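You operate a simulated robot arm through the tools that you are given. There is no shell and no other tool.

You run a simulated robot arm. Do the job below in one go: nothing can be reset, and whatever is moved stays where it is left.

Task
Warm the sealed bottle to about 34 C and stand it on the jar mat.
Fine: in the warming block, till the display holds there; bottle out before the heat dial goes to OFF; it is still warm at the end. Set down upright: sealed bottle.

It is judged by the outcome, as a careful person would: the job done as asked, and still so three seconds after it is handed in. It fails if anything else is knocked over, pushed out of place, dropped, spilled or broken.

Robot
A 7-joint arm with a three-finger gripper, fixed in place. Base frame: the origin is on the floor under the middle of its stand, x ahead of it, y to its left, z up; the work surface is at about z = 750. Units: mm, degrees, N and s.
It reaches about 1342 mm from its shoulder. Its first joint turns from -166.0 to 166.0 degrees. Payload 2.69 kg.
Tool frame: the origin (TCP) lies between the finger pads and is the grasp point; the fingertips stand 30 mm ahead of it; z points along the fingers, y is the line along which they close. The gripper opens to 128 mm; its body begins 117 mm behind the TCP.
Orientation is told as [roll, pitch, yaw] about the base's x, y, z axes, in that order, counted from this pose: with the fingers straight down and closing along the base's y, the tool's x points along the base's -x, its y along +y and its z along -z.

Tools
- The arm moves only by the tool drive_tool. Its argument "moves" is one flat list of numbers, 6 for each row, row after row: the shift along the base's x, y, z in mm, then the turn, a rotation vector about the base's x, y, z in degrees. In form: [dx, dy, dz, ax, ay, az, dx, dy, dz, ax, ay, az, ...]. A call has 1 to 20 rows; each row shifts and turns the commanded pose from where the row before left it. "claw" is the closure, from 0 (fully open) to 1 (shut), set as the call begins (left out, the last holds). Rows are played at 5 a second. More than 50 mm and 8.6 degrees between two rows, or a gripper value outside its range, and nothing of the call is played. A pose out of reach is approached as far as the arm can. The call stops where the force on the tool passes 70 N (or 10 N more than at its start, if that is more) or the arm is blocked; 0.2 s more then pass. Each finger travels about 127 mm/s and halts on what it meets, pressing with about 21 N; the grip force reading is that of the motor and also rises with nothing between the fingers. The clock runs only during rows and for 0.2 s after the last one: add rows that do not move to give the fingers time. It gives the time, the measured TCP pose, the force on the tool (base axes), the opening and the grip force at its end, in the units of the frame above (readings bear some noise), with the torque about the TCP (base axes, N m) and any sound that the robot's microphone picked up.
- Cameras (640 x 400 px; columns grow to the right, rows downward): "scene" is fixed at [221.6, 652.4, 1524]; the picture's right is [-0.65, -0.76, 0.00], its down [-0.53, 0.45, -0.71] and it looks along [0.54, -0.46, -0.70] (base axes); focal length 339 px, centre (320, 200). "wrist" rides on the gripper at [58, 54, -131] in the tool frame; the picture's right is [-0.68, 0.74, 0.00], its down [-0.62, -0.57, -0.55] and it looks along [-0.40, -0.37, 0.84] (tool axes); focal length 234 px, centre (320, 200). There is no depth. A picture from a camera that has moved, and an enlarged one, comes with that camera's place and axes in the base frame and with its lens.
- get_image(camera): a new picture of that camera. It takes no simulated time.
- lift_body(by): moves the trunk up (or, below 0, down) by that many mm; the arm rides with it, the base frame stays. It gives what a move gives, with no picture.
- close_up(camera, box): a new picture of the part [left, top, right, bottom] of that camera's present view, enlarged. It takes no simulated time.
- job_done(): hands the job in; it is judged then, once.

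Places have to be worked out from the pictures, the camera data and where the tool is seen. Open the gripper and draw the arm clear of the work before you hand the job in, unless the task says otherwise.

The tools are called as name(argument=value, ...) on one line, values as JSON. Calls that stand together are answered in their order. drive_tool: Moves the arm, as the interface text tells. Its arguments: {"type":"object","properties":{"moves":{"type":"array","items":{"type":"number"}},"claw":{"type":"number"}},"required":["moves"]} The other tools are called the same way: lift_body (by) moves the trunk up or down; get_image (camera) takes a picture; close_up (camera, box) takes an enlarged picture of a part of a camera's view; job_done () hands the job in.

At the start:

```text
clock: 0.0
ee_pos: [685.1, -72.5, 1073.9]
ee_rot: [0.0, 0.0, 0.0]
wrist_force: [0.2, 0.4, 0.3]
torque: [-0.05, 0.0, 0.0]
finger_gap: 128.1
gripper_force: 0.1
trunk travel left (down, up): [-150.0, 200.0]
```

scene: 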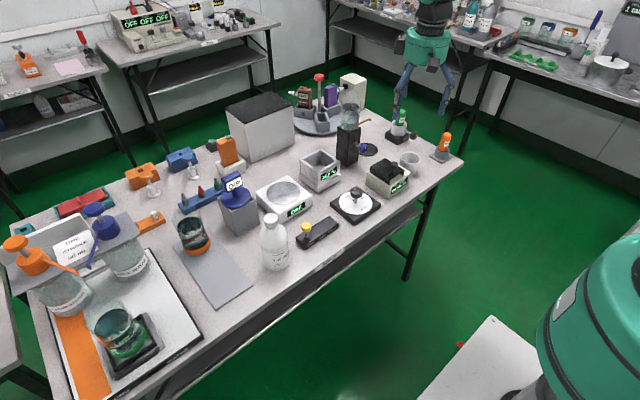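
wrist: 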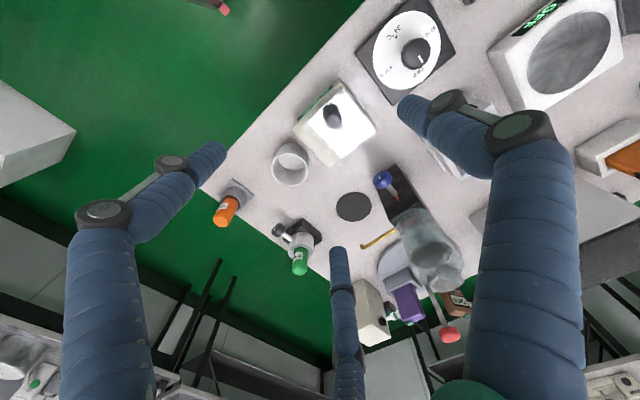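

I'll take enlarged pictures first, to identify the bottle, warming block, heat dial and jar mat.

close_up(camera="scene", box=[300, 60, 480, 230])

close_up(camera="scene", box=[160, 120, 340, 280])

close_up(camera="wrist", box=[180, 60, 480, 350])

close_up(camera="wrist", box=[340, 0, 640, 150])

```text
2.35 times, centred on (390, 145) of scene
camera zoom: at [221.6, 652.4, 1524.0], right [-0.65, -0.76, 0.0], down [-0.53, 0.45, -0.71], along [0.54, -0.46, -0.7], focal length 798 px, centre (155, 329)
```

zoom: 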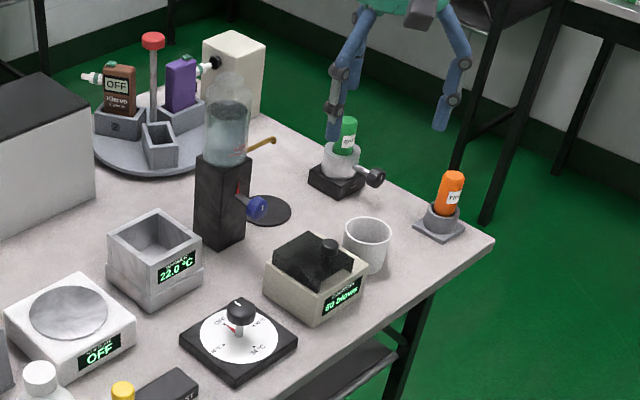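

```text
2.50 times, centred on (250, 200) of scene
camera zoom: at [221.6, 652.4, 1524.0], right [-0.65, -0.76, 0.0], down [-0.53, 0.45, -0.71], along [0.54, -0.46, -0.7], focal length 848 px, centre (495, 200)
```

zoom: 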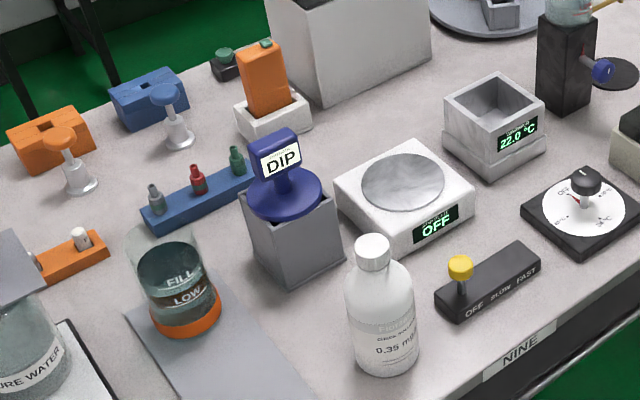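

```text
1.38 times, centred on (330, 205) of wrist
camera zoom: at [627.4, -19.7, 1204.8], right [0.68, 0.74, 0.0], down [0.62, -0.57, 0.55], along [0.4, -0.37, -0.84], focal length 323 px, centre (306, 193)
```

zoom: 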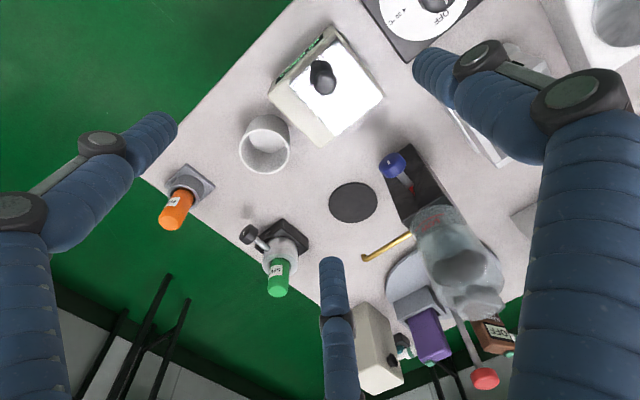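

```text
2.13 times, centred on (490, 75) of wrist
camera zoom: at [627.4, -19.7, 1204.8], right [0.68, 0.74, 0.0], down [0.62, -0.57, 0.55], along [0.4, -0.37, -0.84], focal length 500 px, centre (-43, 467)
```

zoom: 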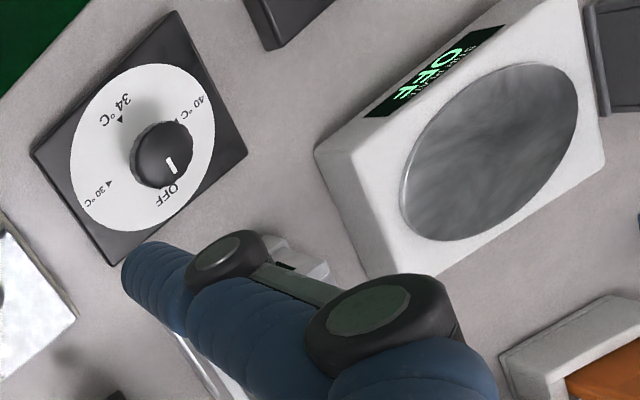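

I'll look closer at the white bottle's label, the warming block, the mats and the left end of the bench.

close_up(camera="scene", box=[240, 195, 320, 285])

close_up(camera="scene", box=[290, 140, 350, 200])

close_up(camera="scene", box=[0, 180, 250, 400])

close_up(camera="scene", box=[320, 90, 420, 180])

close_up(camera="scene", box=[320, 150, 420, 230])

```text
4.44 times, centred on (280, 240) of scene
camera zoom: at [221.6, 652.4, 1524.0], right [-0.65, -0.76, 0.0], down [-0.53, 0.45, -0.71], along [0.54, -0.46, -0.7], focal length 1508 px, centre (498, 22)
```

zoom: 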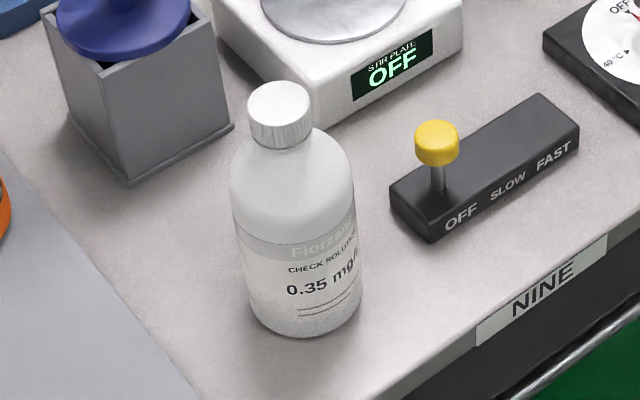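

```text
6.67 times, centred on (320, 170) of scene
camera zoom: at [221.6, 652.4, 1524.0], right [-0.65, -0.76, 0.0], down [-0.53, 0.45, -0.71], along [0.54, -0.46, -0.7], focal length 2262 px, centre (320, 400)
```

zoom: 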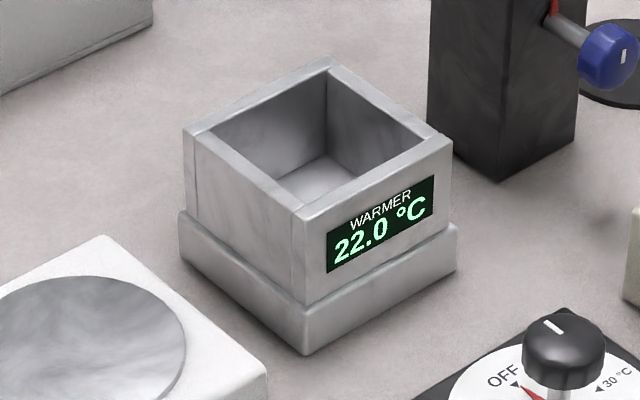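

```text
1.82 times, centred on (125, 290) of scene
camera zoom: at [221.6, 652.4, 1524.0], right [-0.65, -0.76, 0.0], down [-0.53, 0.45, -0.71], along [0.54, -0.46, -0.7], focal length 617 px, centre (674, 36)
```

zoom: 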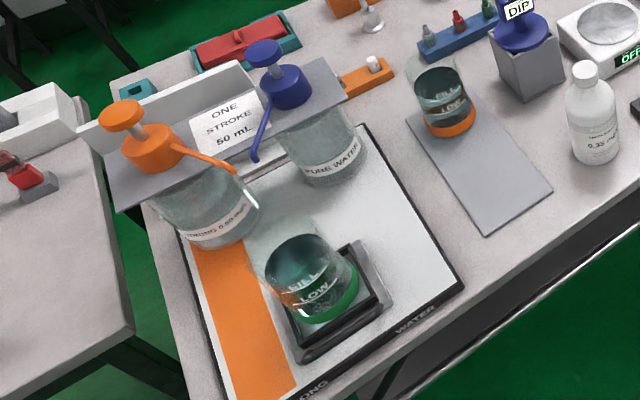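

```text
4.44 times, centred on (370, 135) of scene
camera zoom: at [221.6, 652.4, 1524.0], right [-0.65, -0.76, 0.0], down [-0.53, 0.45, -0.71], along [0.54, -0.46, -0.7], focal length 1508 px, centre (98, 489)
```

zoom: 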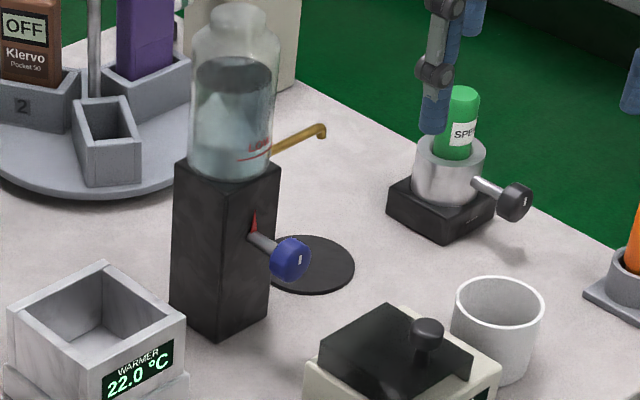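

```text
5.00 times, centred on (370, 190) of scene
camera zoom: at [221.6, 652.4, 1524.0], right [-0.65, -0.76, 0.0], down [-0.53, 0.45, -0.71], along [0.54, -0.46, -0.7], focal length 1696 px, centre (70, 250)
```

zoom: 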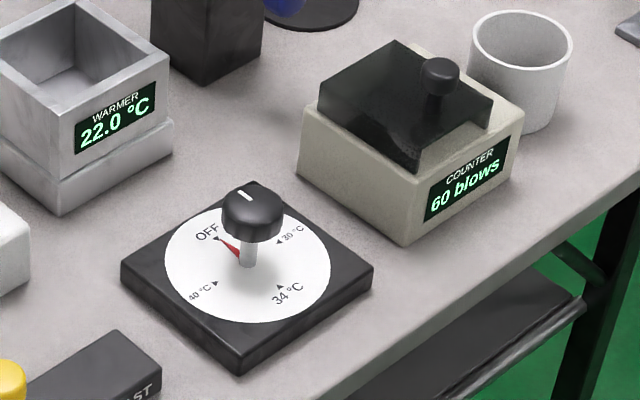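

The sealed bottle appears to be the white "Check solution 0.35 mg" bottle near (715, 391). The warmer is near (900, 76), the dial near (725, 76), and the jar mat should be the grey sheet that the FILL/LOW jar stands on. I'll move the arm high and to the left so the wrist camera can refine these.

drive_tool(moves=[0, 45, 10, 0, 0, 0, 0, 45, 10, 0, 0, 0, 0, 45, 10, 0, 0, 0, 0, 45, 0, 0, 0, 0, 0, 45, 0, 0, 0, 0, 0, 45, 0, 0, 0, 0], claw=0)

get_image(camera="wrist")

get_image(camera="scene")

```text
clock: 1.4
ee_pos: [685.5, 200.2, 1102.8]
ee_rot: [0.1, 0.0, 0.0]
wrist_force: [-0.8, -0.2, -0.4]
torque: [0.02, -0.02, -0.02]
finger_gap: 128.0
gripper_force: 0.1
trunk travel left (down, up): [-150.0, 200.0]
```

```text
taken
camera wrist: at [628.4, 252.5, 1233.6], right [0.68, 0.74, 0.0], down [0.62, -0.57, 0.55], along [0.4, -0.37, -0.84], focal length 234 px, centre (320, 200)
```

wrist: 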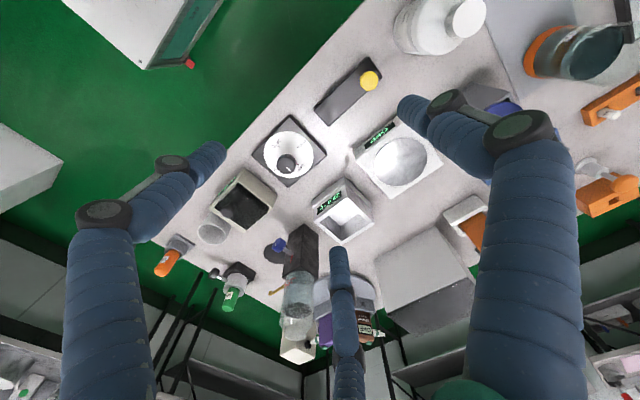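

```text
taken
```

scene: 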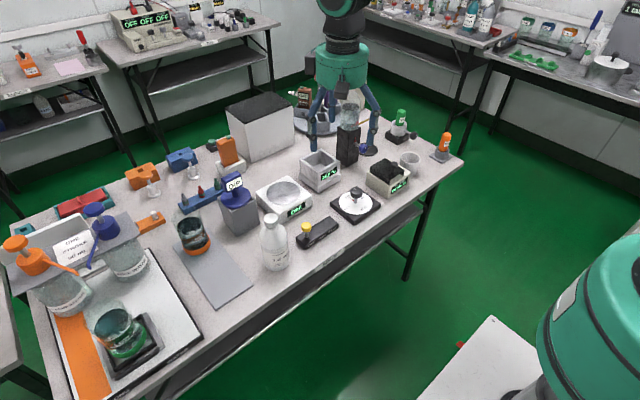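

Now I'll enlarge the wrist view on the bottle, the warmer with dial, and the finger layout.

close_up(camera="wrist", box=[240, 90, 420, 260])

close_up(camera="wrist", box=[370, 0, 530, 100])

close_up(camera="wrist", box=[480, 0, 640, 120])

close_up(camera="scene", box=[280, 0, 420, 160])

```text
2.35 times, centred on (330, 175) of wrist
camera zoom: at [628.4, 252.5, 1233.6], right [0.68, 0.74, 0.0], down [0.62, -0.57, 0.55], along [0.4, -0.37, -0.84], focal length 551 px, centre (296, 259)
```

zoom: 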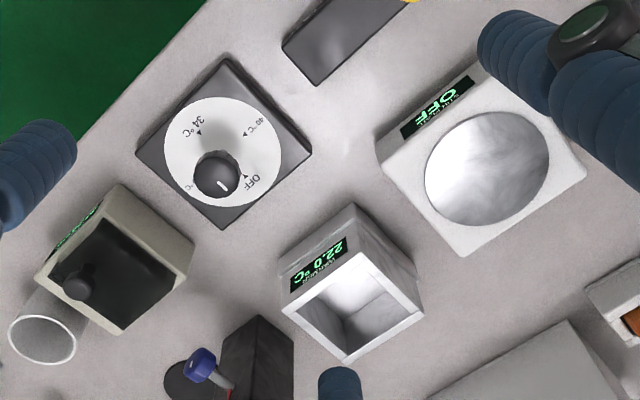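

```text
4.00 times, centred on (450, 50) of wrist
camera zoom: at [628.4, 252.5, 1233.6], right [0.68, 0.74, 0.0], down [0.62, -0.57, 0.55], along [0.4, -0.37, -0.84], focal length 937 px, centre (-200, 800)
```

zoom: 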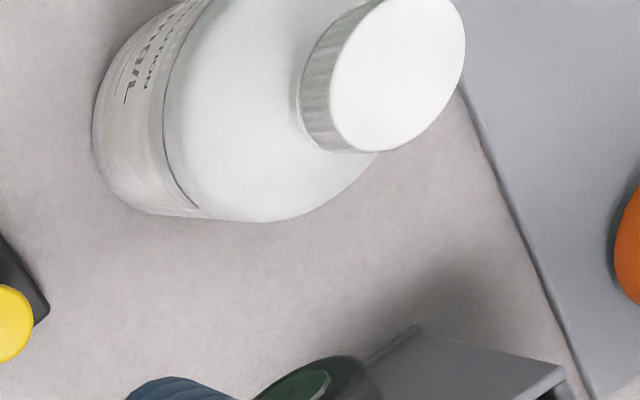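

```text
3.33 times, centred on (560, 60) of wrist
camera zoom: at [628.4, 252.5, 1233.6], right [0.68, 0.74, 0.0], down [0.62, -0.57, 0.55], along [0.4, -0.37, -0.84], focal length 781 px, centre (-480, 667)
```

zoom: 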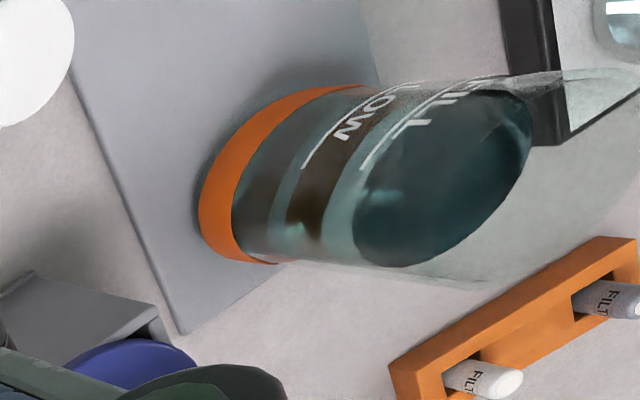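

```text
2.50 times, centred on (350, 80) of scene
camera zoom: at [221.6, 652.4, 1524.0], right [-0.65, -0.76, 0.0], down [-0.53, 0.45, -0.71], along [0.54, -0.46, -0.7], focal length 848 px, centre (245, 500)
```

zoom: 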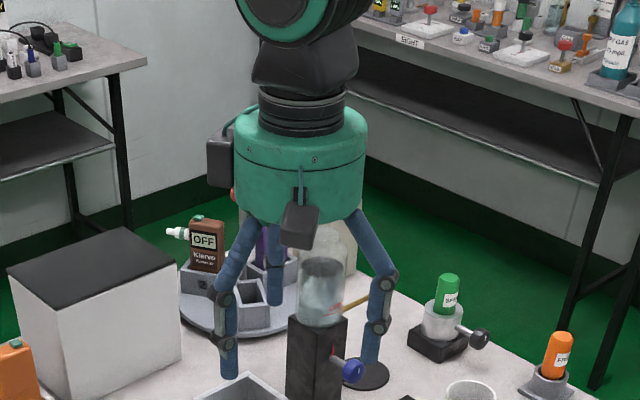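

I'll check the grey mat and the black disc for any markings before committing.

close_up(camera="scene", box=[160, 205, 265, 315])

close_up(camera="scene", box=[345, 130, 395, 165])

close_up(camera="wrist", box=[180, 180, 340, 320])

close_up(camera="scene", box=[0, 160, 200, 400])

```text
3.64 times, centred on (212, 260) of scene
camera zoom: at [221.6, 652.4, 1524.0], right [-0.65, -0.76, 0.0], down [-0.53, 0.45, -0.71], along [0.54, -0.46, -0.7], focal length 1234 px, centre (711, -18)
```

zoom: 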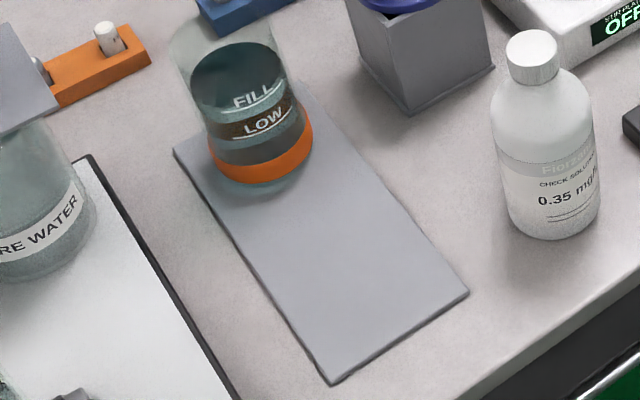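

```text
11.43 times, centred on (370, 148) of scene
camera zoom: at [221.6, 652.4, 1524.0], right [-0.65, -0.76, 0.0], down [-0.53, 0.45, -0.71], along [0.54, -0.46, -0.7], focal length 3877 px, centre (-251, 800)
```

zoom: 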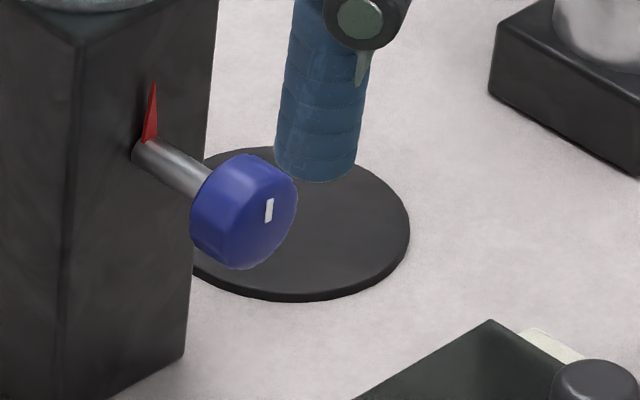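

```text
2.86 times, centred on (260, 250) of wrist
camera zoom: at [628.4, 252.5, 1233.6], right [0.68, 0.74, 0.0], down [0.62, -0.57, 0.55], along [0.4, -0.37, -0.84], focal length 669 px, centre (491, 57)
```

zoom: 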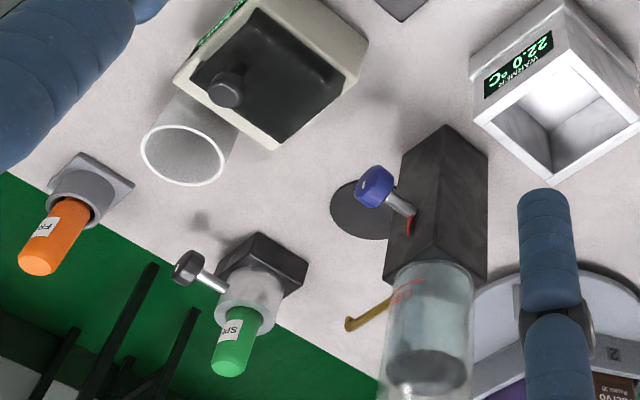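

```text
1.67 times, centred on (100, 280) of scene
camera zoom: at [221.6, 652.4, 1524.0], right [-0.65, -0.76, 0.0], down [-0.53, 0.45, -0.71], along [0.54, -0.46, -0.7], focal length 565 px, centre (687, 67)
```

zoom: 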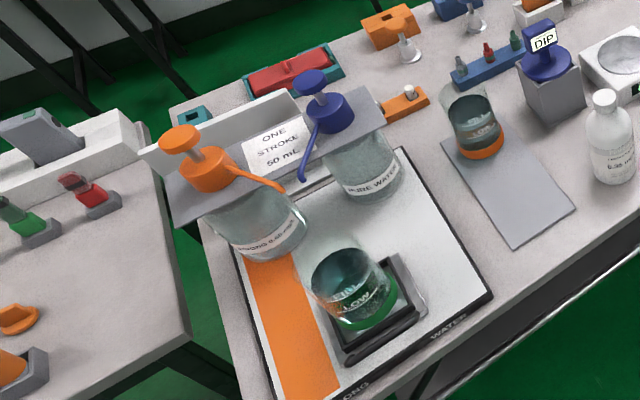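

The grey sheet under the orange-based jar is the jar mat, spanning roughly x 692–945 and y 480–587. Next I need an accurate view of the warmer's well, so I'll move to look straight at it.

drive_tool(moves=[40, -13, -20, 0, 0, 0, 40, -13, -20, 0, 0, 0, 37, -13, -20, 0, 0, 0, 0, 0, 0, 0, 0, 0])

close_up(camera="wrist", box=[260, 150, 380, 250])

close_up(camera="wrist", box=[200, 60, 360, 180])

get_image(camera="wrist")

```text
clock: 2.4
ee_pos: [807.8, 160.0, 1040.3]
ee_rot: [0.1, 0.1, 0.0]
wrist_force: [-0.1, 0.0, -0.4]
torque: [0.0, 0.04, 0.02]
finger_gap: 128.0
gripper_force: 0.1
trunk travel left (down, up): [-150.0, 200.0]
```

```text
4.00 times, centred on (320, 200) of wrist
camera zoom: at [750.0, 213.1, 1172.8], right [0.68, 0.74, 0.0], down [0.62, -0.57, 0.55], along [0.4, -0.37, -0.84], focal length 937 px, centre (320, 200)
```

zoom: 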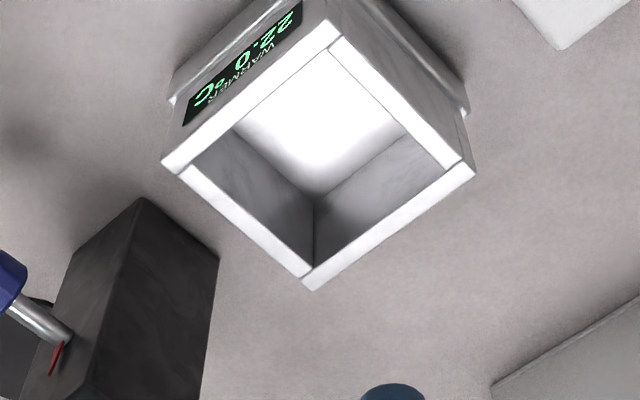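

```text
3.33 times, centred on (280, 120) of wrist
camera zoom: at [750.0, 213.1, 1172.8], right [0.68, 0.74, 0.0], down [0.62, -0.57, 0.55], along [0.4, -0.37, -0.84], focal length 781 px, centre (453, 467)
```

zoom: 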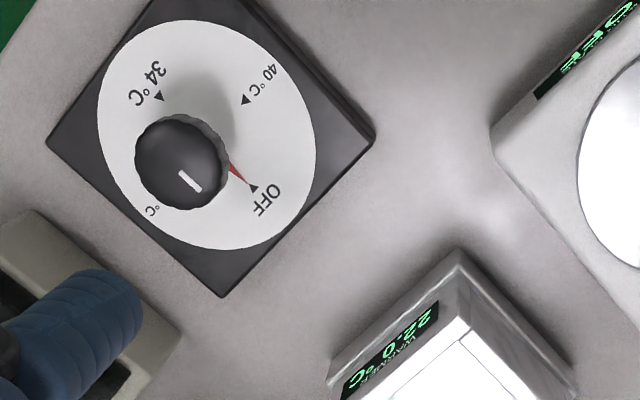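

```text
taken
camera wrist: at [750.0, 213.1, 1172.8], right [0.68, 0.74, 0.0], down [0.62, -0.57, 0.55], along [0.4, -0.37, -0.84], focal length 234 px, centre (320, 200)
```

wrist: 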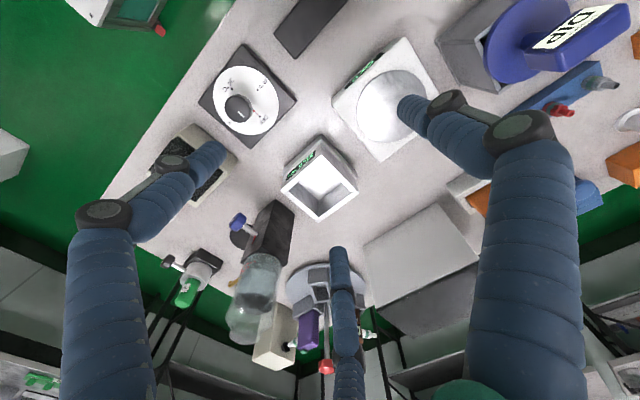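

The rim spans about x 852–943 and y 29–124 at z ≈ 836. I'll zoom further to measure the well itself, and look more closely at the dial's knob and marks.

close_up(camera="wrist", box=[276, 150, 364, 226])

close_up(camera="wrist", box=[205, 50, 285, 120])

close_up(camera="scene", box=[325, 175, 385, 225])

```text
5.26 times, centred on (320, 188) of wrist
camera zoom: at [750.0, 213.1, 1172.8], right [0.68, 0.74, 0.0], down [0.62, -0.57, 0.55], along [0.4, -0.37, -0.84], focal length 1232 px, centre (320, 263)
```

zoom: 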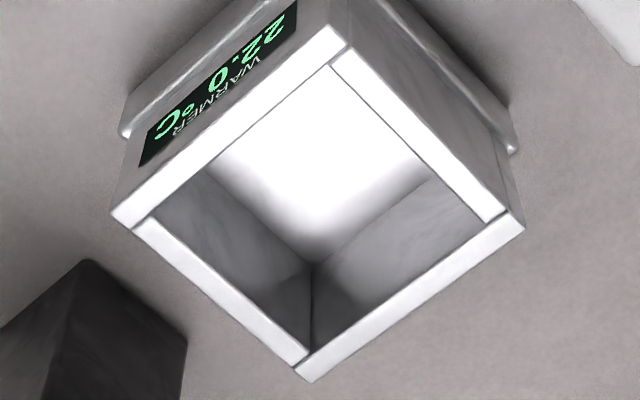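

```text
5.71 times, centred on (245, 85) of wrist
camera zoom: at [750.0, 213.1, 1172.8], right [0.68, 0.74, 0.0], down [0.62, -0.57, 0.55], along [0.4, -0.37, -0.84], focal length 1338 px, centre (749, 857)
```

zoom: 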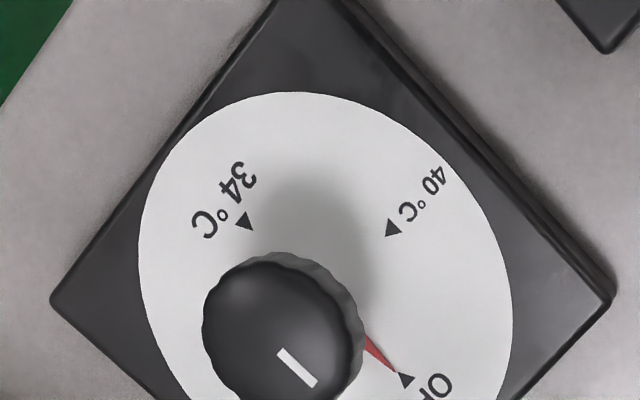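

```text
8.00 times, centred on (355, 200) of scene
camera zoom: at [221.6, 652.4, 1524.0], right [-0.65, -0.76, 0.0], down [-0.53, 0.45, -0.71], along [0.54, -0.46, -0.7], focal length 2714 px, centre (40, 200)
```

zoom: 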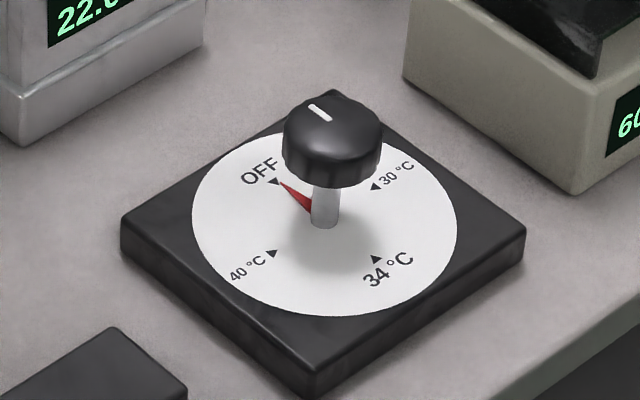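

Dial centre is about (722, 78), with OFF towards +x, 30 towards −y, 34 towards −x and 40 towards +y, so 34 means a half-turn clockwise from above. I'll now measure the bottle's profile before gripping it by its cap.

close_up(camera="scene", box=[250, 205, 300, 275])

drive_tool(moves=[-40, 45, 10, 0, 0, 0, -40, 45, 5, 0, 0, 0, -40, 45, 5, 0, 0, 0, -40, 45, 5, 0, 0, 0, -8, 20, 5, 0, 0, 0, 0, 0, 0, 0, 0, 0])

get_image(camera="wrist")

```text
5.71 times, centred on (275, 240) of scene
camera zoom: at [221.6, 652.4, 1524.0], right [-0.65, -0.76, 0.0], down [-0.53, 0.45, -0.71], along [0.54, -0.46, -0.7], focal length 1939 px, centre (577, -29)
```

zoom: 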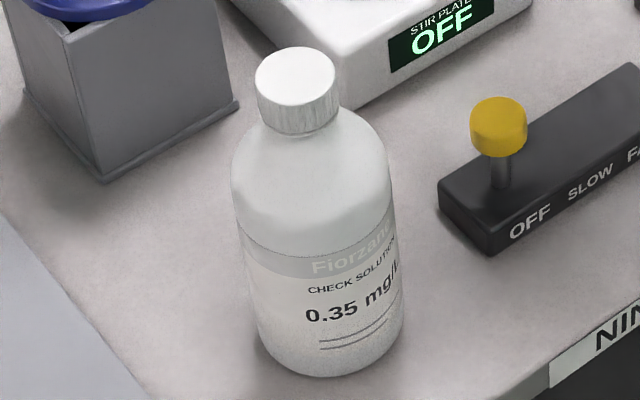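

```text
refused: row 1 steps farther than a row can; nothing moved
```

```text
taken
camera wrist: at [750.0, 213.1, 1172.8], right [0.68, 0.74, 0.0], down [0.62, -0.57, 0.55], along [0.4, -0.37, -0.84], focal length 234 px, centre (320, 200)
```

wrist: 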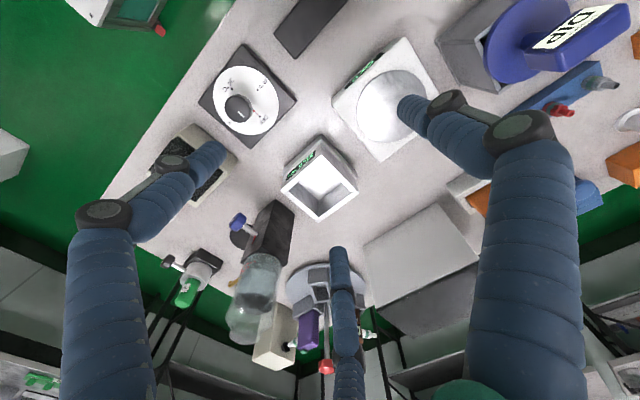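

The bottle stands at about (716, 387), is about 72 mm across, has a cap about 35 mm wide, and its top is at z ≈ 924. I'll move above it with smaller steps and check the alignment in the wrist picture, whose centre looks at the TCP.

drive_tool(moves=[-15.3, 37.8, 0, 0, 0, 0, -15.3, 37.8, 0, 0, 0, 0, -15.3, 37.8, 0, 0, 0, 0, -15.3, 37.8, 0, 0, 0, 0, -15.3, 37.8, 0, 0, 0, 0, -15.3, 37.8, 0, 0, 0, 0, 0, 0, 0, 0, 0, 0])

get_image(camera="wrist")

close_up(camera="scene", box=[200, 100, 340, 280])

```text
clock: 4.0
ee_pos: [709.5, 384.7, 1041.4]
ee_rot: [0.0, 0.0, 0.1]
wrist_force: [0.3, 0.8, 0.5]
torque: [-0.06, -0.03, 0.02]
finger_gap: 128.1
gripper_force: 0.2
trunk travel left (down, up): [-150.0, 200.0]
```

```text
taken
camera wrist: at [651.9, 437.0, 1173.6], right [0.68, 0.74, 0.0], down [0.62, -0.57, 0.55], along [0.4, -0.37, -0.84], focal length 234 px, centre (320, 200)
```

wrist: 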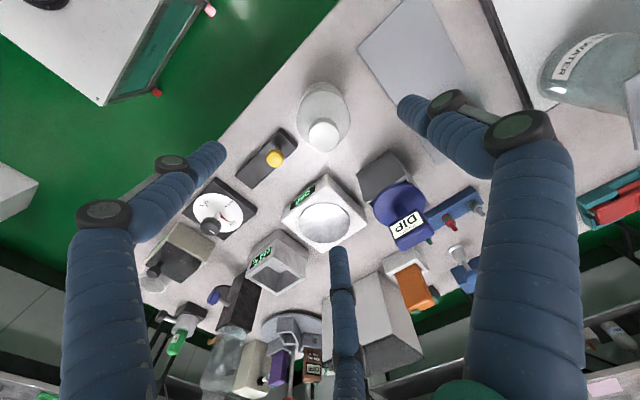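

```text
2.22 times, centred on (270, 190) of scene
camera zoom: at [221.6, 652.4, 1524.0], right [-0.65, -0.76, 0.0], down [-0.53, 0.45, -0.71], along [0.54, -0.46, -0.7], focal length 754 px, centre (431, 222)
```

zoom: 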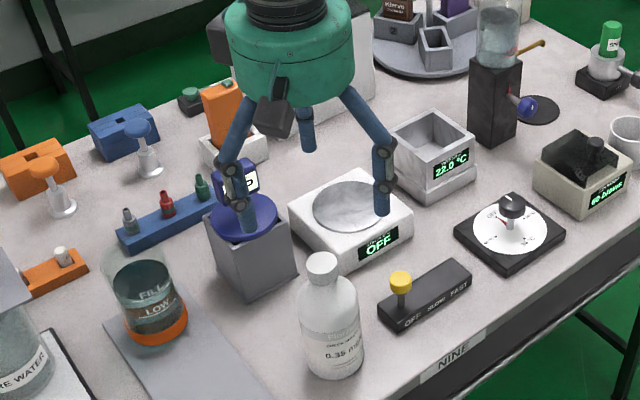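

The cap sits almost under the TCP, about 4 mm further in +x. I'll re-read the pose after a pause to see how much of that is measurement noise.

drive_tool(moves=[4, 0, -20, 0, 0, 0, 0, 0, 0, 0, 0, 0])

close_up(camera="wrist", box=[270, 70, 370, 200])

```text
clock: 4.6
ee_pos: [712.6, 383.2, 1020.3]
ee_rot: [0.0, 0.1, 0.1]
wrist_force: [-0.6, -0.2, 0.0]
torque: [-0.01, 0.03, 0.01]
finger_gap: 128.1
gripper_force: 0.0
trunk travel left (down, up): [-150.0, 200.0]
```

```text
3.08 times, centred on (320, 135) of wrist
camera zoom: at [656.7, 436.2, 1152.4], right [0.68, 0.74, 0.0], down [0.62, -0.57, 0.55], along [0.4, -0.37, -0.84], focal length 720 px, centre (320, 400)
```

zoom: 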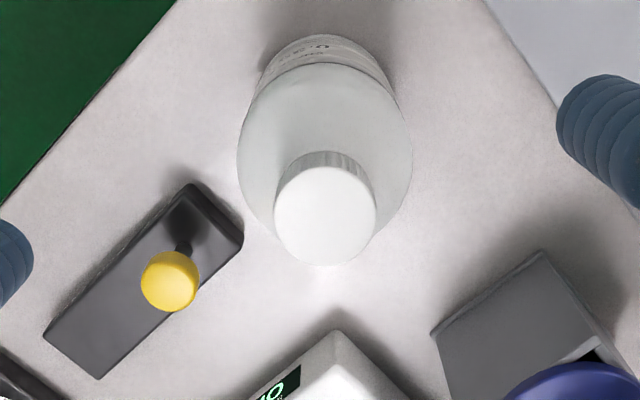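

The cap's centre appears to be about (1, 2.5) mm off the tool axis, so I'll correct for that and descend in steps with the fingers fully open, then check again.

drive_tool(moves=[1, 2.5, -30, 0, 0, 0, 0, 0, -30, 0, 0, 0, 0, 0, -10, 0, 0, 0, 0, 0, 0, 0, 0, 0])

close_up(camera="wrist", box=[220, 90, 420, 240])

close_up(camera="scene", box=[220, 140, 340, 280])

```text
clock: 5.6
ee_pos: [718.0, 388.2, 952.7]
ee_rot: [0.0, 0.0, 0.0]
wrist_force: [-0.1, -1.1, 0.0]
torque: [0.0, 0.01, 0.01]
finger_gap: 128.0
gripper_force: 0.2
trunk travel left (down, up): [-150.0, 200.0]
```

```text
2.67 times, centred on (320, 165) of wrist
camera zoom: at [660.0, 440.8, 1084.3], right [0.68, 0.74, 0.0], down [0.62, -0.57, 0.55], along [0.4, -0.37, -0.84], focal length 624 px, centre (320, 293)
```

zoom: 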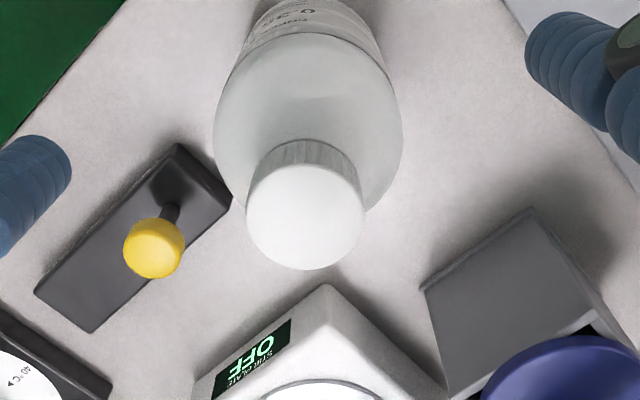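

```text
2.86 times, centred on (280, 210) of scene
camera zoom: at [221.6, 652.4, 1524.0], right [-0.65, -0.76, 0.0], down [-0.53, 0.45, -0.71], along [0.54, -0.46, -0.7], focal length 969 px, centre (434, 171)
```

zoom: 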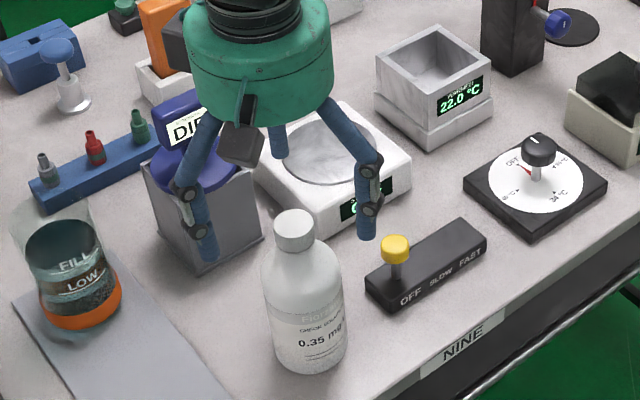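

The wrist picture shows the cap about 3.7 mm to the left of the tool axis, so I'll correct by (−3, −2) and look again before descending further.

drive_tool(moves=[-3.0, -2.2, -5, 0, 0, 0, 0, 0, 0, 0, 0, 0, 0, 0, 0, 0, 0, 0])

close_up(camera="wrist", box=[220, 90, 420, 240])

```text
clock: 6.4
ee_pos: [714.4, 386.2, 948.4]
ee_rot: [-0.1, 0.0, 0.0]
wrist_force: [0.3, -1.0, 0.0]
torque: [0.02, 0.0, 0.04]
finger_gap: 127.9
gripper_force: 0.1
trunk travel left (down, up): [-150.0, 200.0]
```

```text
2.67 times, centred on (320, 165) of wrist
camera zoom: at [657.0, 438.6, 1079.3], right [0.68, 0.74, 0.0], down [0.62, -0.57, 0.55], along [0.4, -0.37, -0.84], focal length 624 px, centre (320, 293)
```

zoom: 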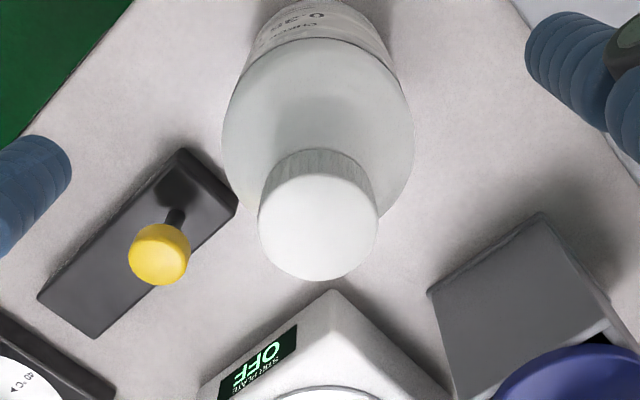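

The cap is now centred on the tool axis. I'll descend about 21 mm so the fingertips straddle the cap just above the shoulder, and check.

drive_tool(moves=[0, 0, -11, 0, 0, 0, 0, 0, -10, 0, 0, 0, 0, 0, 0, 0, 0, 0])

close_up(camera="wrist", box=[180, 60, 460, 260])

close_up(camera="scene", box=[220, 140, 340, 280])

```text
clock: 7.2
ee_pos: [714.6, 386.0, 925.7]
ee_rot: [0.0, 0.0, -0.1]
wrist_force: [-0.1, 0.1, -0.5]
torque: [-0.02, 0.01, -0.01]
finger_gap: 128.1
gripper_force: 0.1
trunk travel left (down, up): [-150.0, 200.0]
```

```text
2.00 times, centred on (320, 160) of wrist
camera zoom: at [656.1, 438.6, 1058.0], right [0.68, 0.74, 0.0], down [0.62, -0.57, 0.55], along [0.4, -0.37, -0.84], focal length 468 px, centre (320, 280)
```

zoom: 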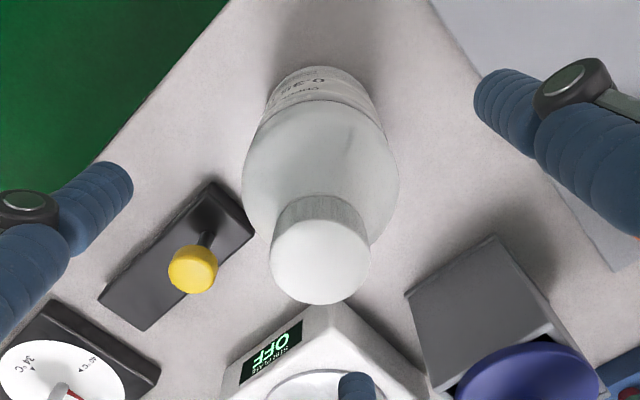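

```text
2.86 times, centred on (280, 210) of scene
camera zoom: at [221.6, 652.4, 1524.0], right [-0.65, -0.76, 0.0], down [-0.53, 0.45, -0.71], along [0.54, -0.46, -0.7], focal length 969 px, centre (434, 171)
```

zoom: 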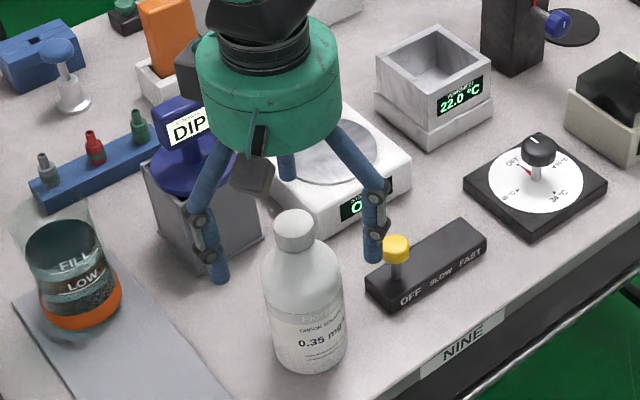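

Alignment is good at TCP z ≈ 926. I'll part-close to a gap of about 46 mm to check the fingers close evenly round the cap.

drive_tool(moves=[0, 0, 0, 0, 0, 0, 0, 0, 0, 0, 0, 0, 0, 0, 0, 0, 0, 0], claw=0.64)

close_up(camera="wrist", box=[180, 60, 460, 260])

close_up(camera="scene", box=[235, 170, 325, 280])

```text
clock: 8.0
ee_pos: [713.8, 385.8, 926.8]
ee_rot: [-0.1, 0.0, 0.0]
wrist_force: [0.9, -0.5, 0.0]
torque: [-0.04, 0.0, 0.01]
finger_gap: 46.2
gripper_force: 0.0
trunk travel left (down, up): [-150.0, 200.0]
```

```text
2.00 times, centred on (320, 160) of wrist
camera zoom: at [656.0, 438.5, 1058.1], right [0.68, 0.74, 0.0], down [0.62, -0.57, 0.55], along [0.4, -0.37, -0.84], focal length 468 px, centre (320, 280)
```

zoom: 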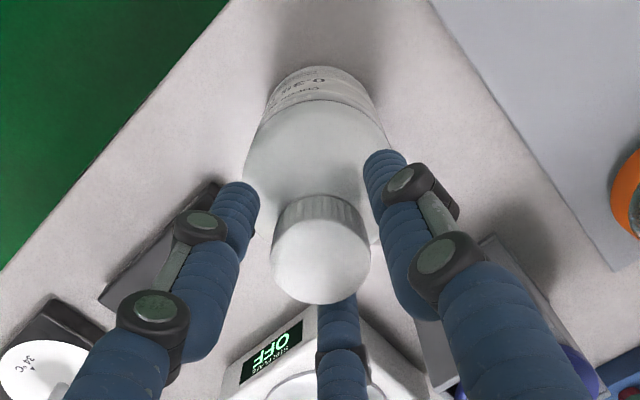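

```text
3.64 times, centred on (280, 225) of scene
camera zoom: at [221.6, 652.4, 1524.0], right [-0.65, -0.76, 0.0], down [-0.53, 0.45, -0.71], along [0.54, -0.46, -0.7], focal length 1234 px, centre (466, 109)
```

zoom: 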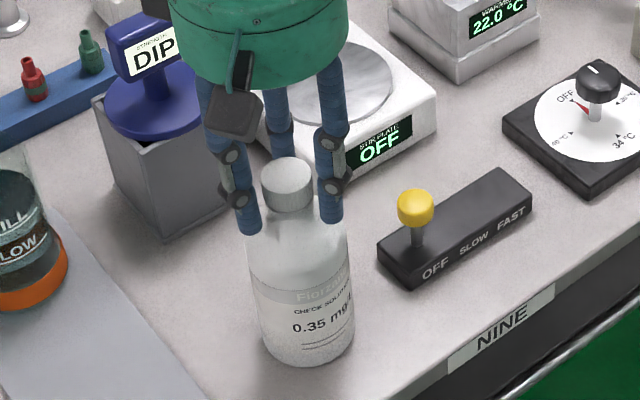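

The fingers close concentrically around the cap and nothing has shifted. Closing to grip.

drive_tool(moves=[0, 0, 0, 0, 0, 0, 0, 0, 0, 0, 0, 0, 0, 0, 0, 0, 0, 0], claw=1)

close_up(camera="wrist", box=[180, 60, 460, 260])

close_up(camera="scene", box=[235, 170, 325, 280])

```text
clock: 8.8
ee_pos: [714.4, 385.7, 925.9]
ee_rot: [0.0, 0.0, 0.0]
wrist_force: [1.0, -1.5, 0.4]
torque: [0.03, 0.01, 0.02]
finger_gap: 32.6
gripper_force: 20.8
trunk travel left (down, up): [-150.0, 200.0]
```

```text
2.00 times, centred on (320, 160) of wrist
camera zoom: at [656.0, 438.5, 1058.2], right [0.68, 0.74, 0.0], down [0.62, -0.57, 0.55], along [0.4, -0.37, -0.84], focal length 468 px, centre (320, 280)
```

zoom: 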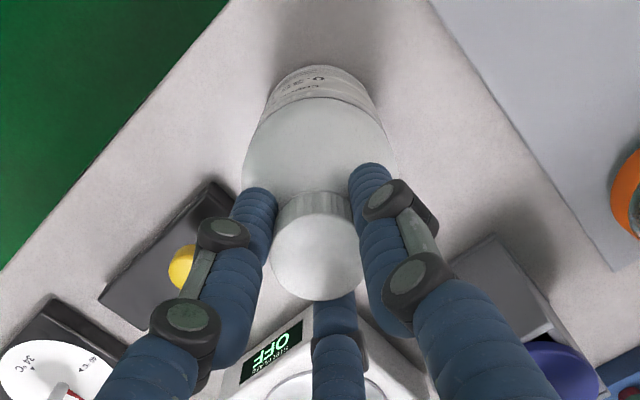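

```text
3.64 times, centred on (280, 225) of scene
camera zoom: at [221.6, 652.4, 1524.0], right [-0.65, -0.76, 0.0], down [-0.53, 0.45, -0.71], along [0.54, -0.46, -0.7], focal length 1234 px, centre (466, 109)
```

zoom: 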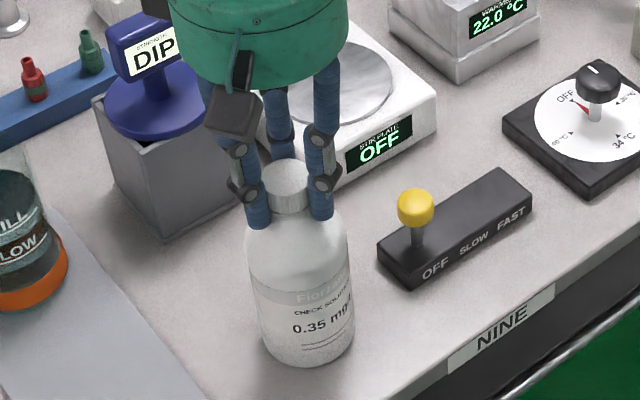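

The cap is held at a gap of 32.6 mm with 20.8 N. I'll lift slowly by 30 mm and check that the bottle hangs straight.

drive_tool(moves=[0, 0, 5, 0, 0, 0, 0, 0, 10, 0, 0, 0, 0, 0, 15, 0, 0, 0, 0, 0, 0, 0, 0, 0])

close_up(camera="scene", box=[235, 150, 325, 280])

close_up(camera="wrist", box=[180, 60, 460, 260])

```text
clock: 9.8
ee_pos: [711.0, 387.3, 956.6]
ee_rot: [0.1, 0.0, 0.0]
wrist_force: [0.4, -0.1, -4.1]
torque: [0.01, 0.0, 0.0]
finger_gap: 32.3
gripper_force: 21.0
trunk travel left (down, up): [-150.0, 200.0]
```

```text
3.08 times, centred on (280, 215) of scene
camera zoom: at [221.6, 652.4, 1524.0], right [-0.65, -0.76, 0.0], down [-0.53, 0.45, -0.71], along [0.54, -0.46, -0.7], focal length 1044 px, centre (443, 154)
```

zoom: 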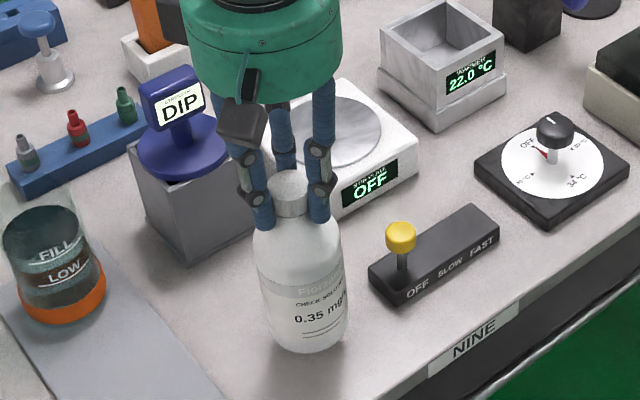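

```text
2.00 times, centred on (320, 160) of wrist
camera zoom: at [654.4, 438.2, 1088.6], right [0.68, 0.74, 0.0], down [0.62, -0.57, 0.55], along [0.4, -0.37, -0.84], focal length 468 px, centre (320, 280)
```

zoom: 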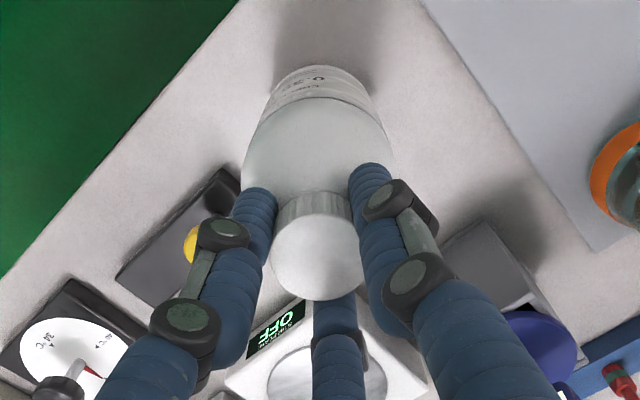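

The bottle hangs straight with about 4 N of weight. I'll raise it to TCP z ≈ 1060 so the base clears the rim at 836, then carry it across to above the well at (898, 76.5).

drive_tool(moves=[0, 0, 20, 0, 0, 0, 0, 0, 30, 0, 0, 0, 0, 0, 30, 0, 0, 0, 0, 0, 22, 0, 0, 0, 10, -16, 0, 0, 0, 0, 17, -29, 0, 0, 0, 0, 17, -29, 0, 0, 0, 0, 17, -29, 0, 0, 0, 0, 17, -29, 0, 0, 0, 0, 17, -29, 0, 0, 0, 0, 17, -29, 0, 0, 0, 0, 17, -29, 0, 0, 0, 0, 17, -29, 0, 0, 0, 0, 17, -29, 0, 0, 0, 0, 14, -22, 0, 0, 0, 0, 7, -11.5, 0, 0, 0, 0, 0, 0, 0, 0, 0, 0])

get_image(camera="scene")

get_image(camera="wrist")

```text
clock: 13.4
ee_pos: [896.8, 75.7, 1064.3]
ee_rot: [0.1, -0.1, 0.1]
wrist_force: [-0.9, -0.1, -3.9]
torque: [0.02, -0.01, -0.03]
finger_gap: 32.5
gripper_force: 21.3
trunk travel left (down, up): [-150.0, 200.0]
```

```text
taken
```

scene: 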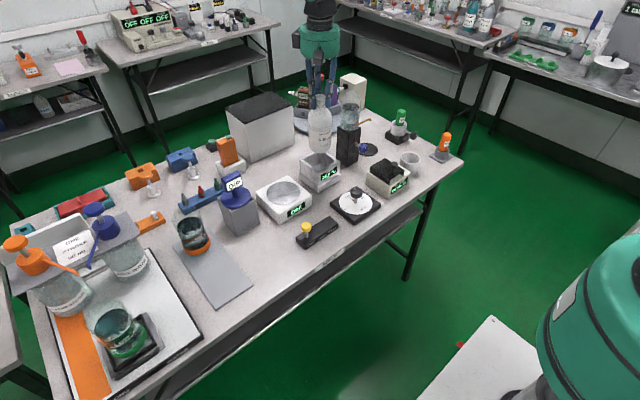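

```text
taken
camera wrist: at [838.7, 128.9, 1194.8], right [0.68, 0.74, 0.0], down [0.62, -0.57, 0.55], along [0.4, -0.37, -0.84], focal length 234 px, centre (320, 200)
```

wrist: 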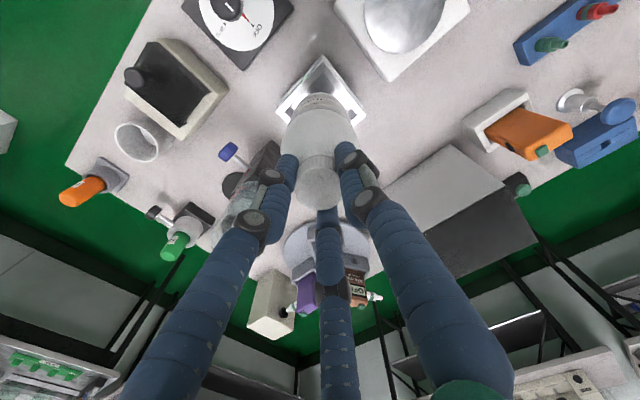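

The bottle is over the warmer. I'll compare the bottle's base with the rim in both views.

close_up(camera="scene", box=[285, 90, 355, 200])

close_up(camera="wrist", box=[260, 45, 380, 145])

```text
3.64 times, centred on (320, 145) of scene
camera zoom: at [221.6, 652.4, 1524.0], right [-0.65, -0.76, 0.0], down [-0.53, 0.45, -0.71], along [0.54, -0.46, -0.7], focal length 1234 px, centre (320, 400)
```

zoom: 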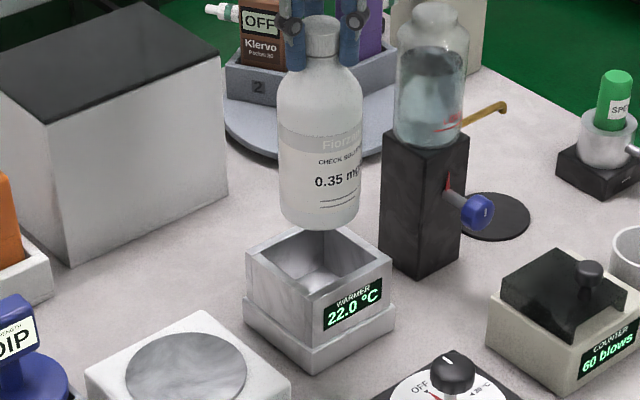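

```text
4.00 times, centred on (320, 95) of wrist
camera zoom: at [838.7, 128.9, 1194.8], right [0.68, 0.74, 0.0], down [0.62, -0.57, 0.55], along [0.4, -0.37, -0.84], focal length 937 px, centre (320, 620)
```

zoom: 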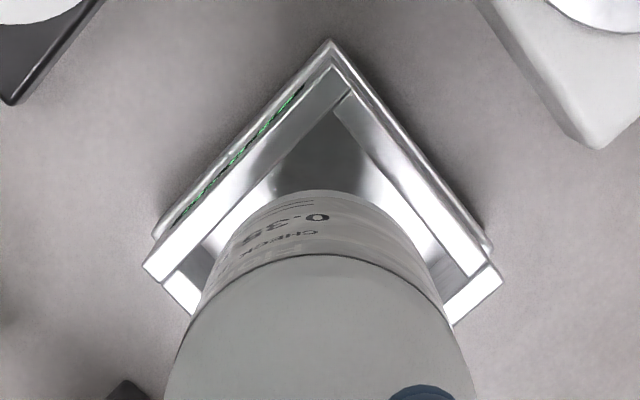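

Both views show the bottle nearly centred over the well, with the rim centre about (1.4, 0.6) mm from the axis. I'll correct and lower to just above the rim.

drive_tool(moves=[1.4, 0.6, -10, 0, 0, 0, 0, 0, -15, 0, 0, 0, 0, 0, -12, 0, 0, 0, 0, 0, 0, 0, 0, 0, 0, 0, 0, 0, 0, 0])

close_up(camera="wrist", box=[260, 45, 380, 145])

close_up(camera="scene", box=[290, 110, 350, 190])

```text
clock: 14.6
ee_pos: [897.4, 76.0, 1024.0]
ee_rot: [0.0, 0.0, 0.0]
wrist_force: [0.3, 0.9, -4.5]
torque: [-0.01, 0.01, 0.0]
finger_gap: 32.4
gripper_force: 20.8
trunk travel left (down, up): [-150.0, 200.0]
```

```text
4.00 times, centred on (320, 95) of wrist
camera zoom: at [840.9, 128.2, 1155.3], right [0.68, 0.74, 0.0], down [0.62, -0.57, 0.55], along [0.4, -0.37, -0.84], focal length 937 px, centre (320, 620)
```

zoom: 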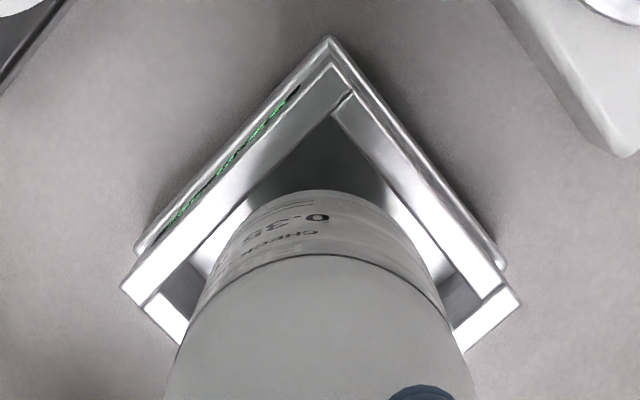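

```text
5.00 times, centred on (320, 150) of scene
camera zoom: at [221.6, 652.4, 1524.0], right [-0.65, -0.76, 0.0], down [-0.53, 0.45, -0.71], along [0.54, -0.46, -0.7], focal length 1696 px, centre (320, 450)
```

zoom: 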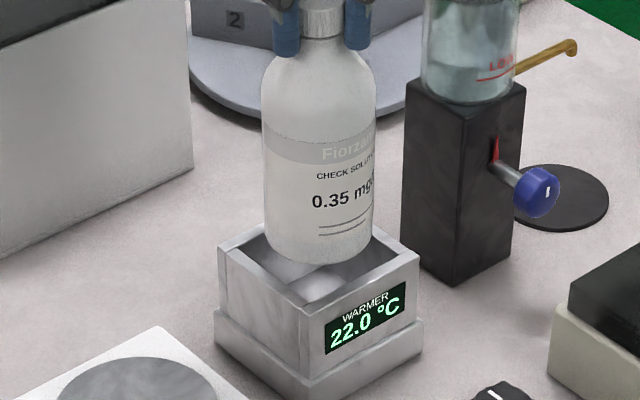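

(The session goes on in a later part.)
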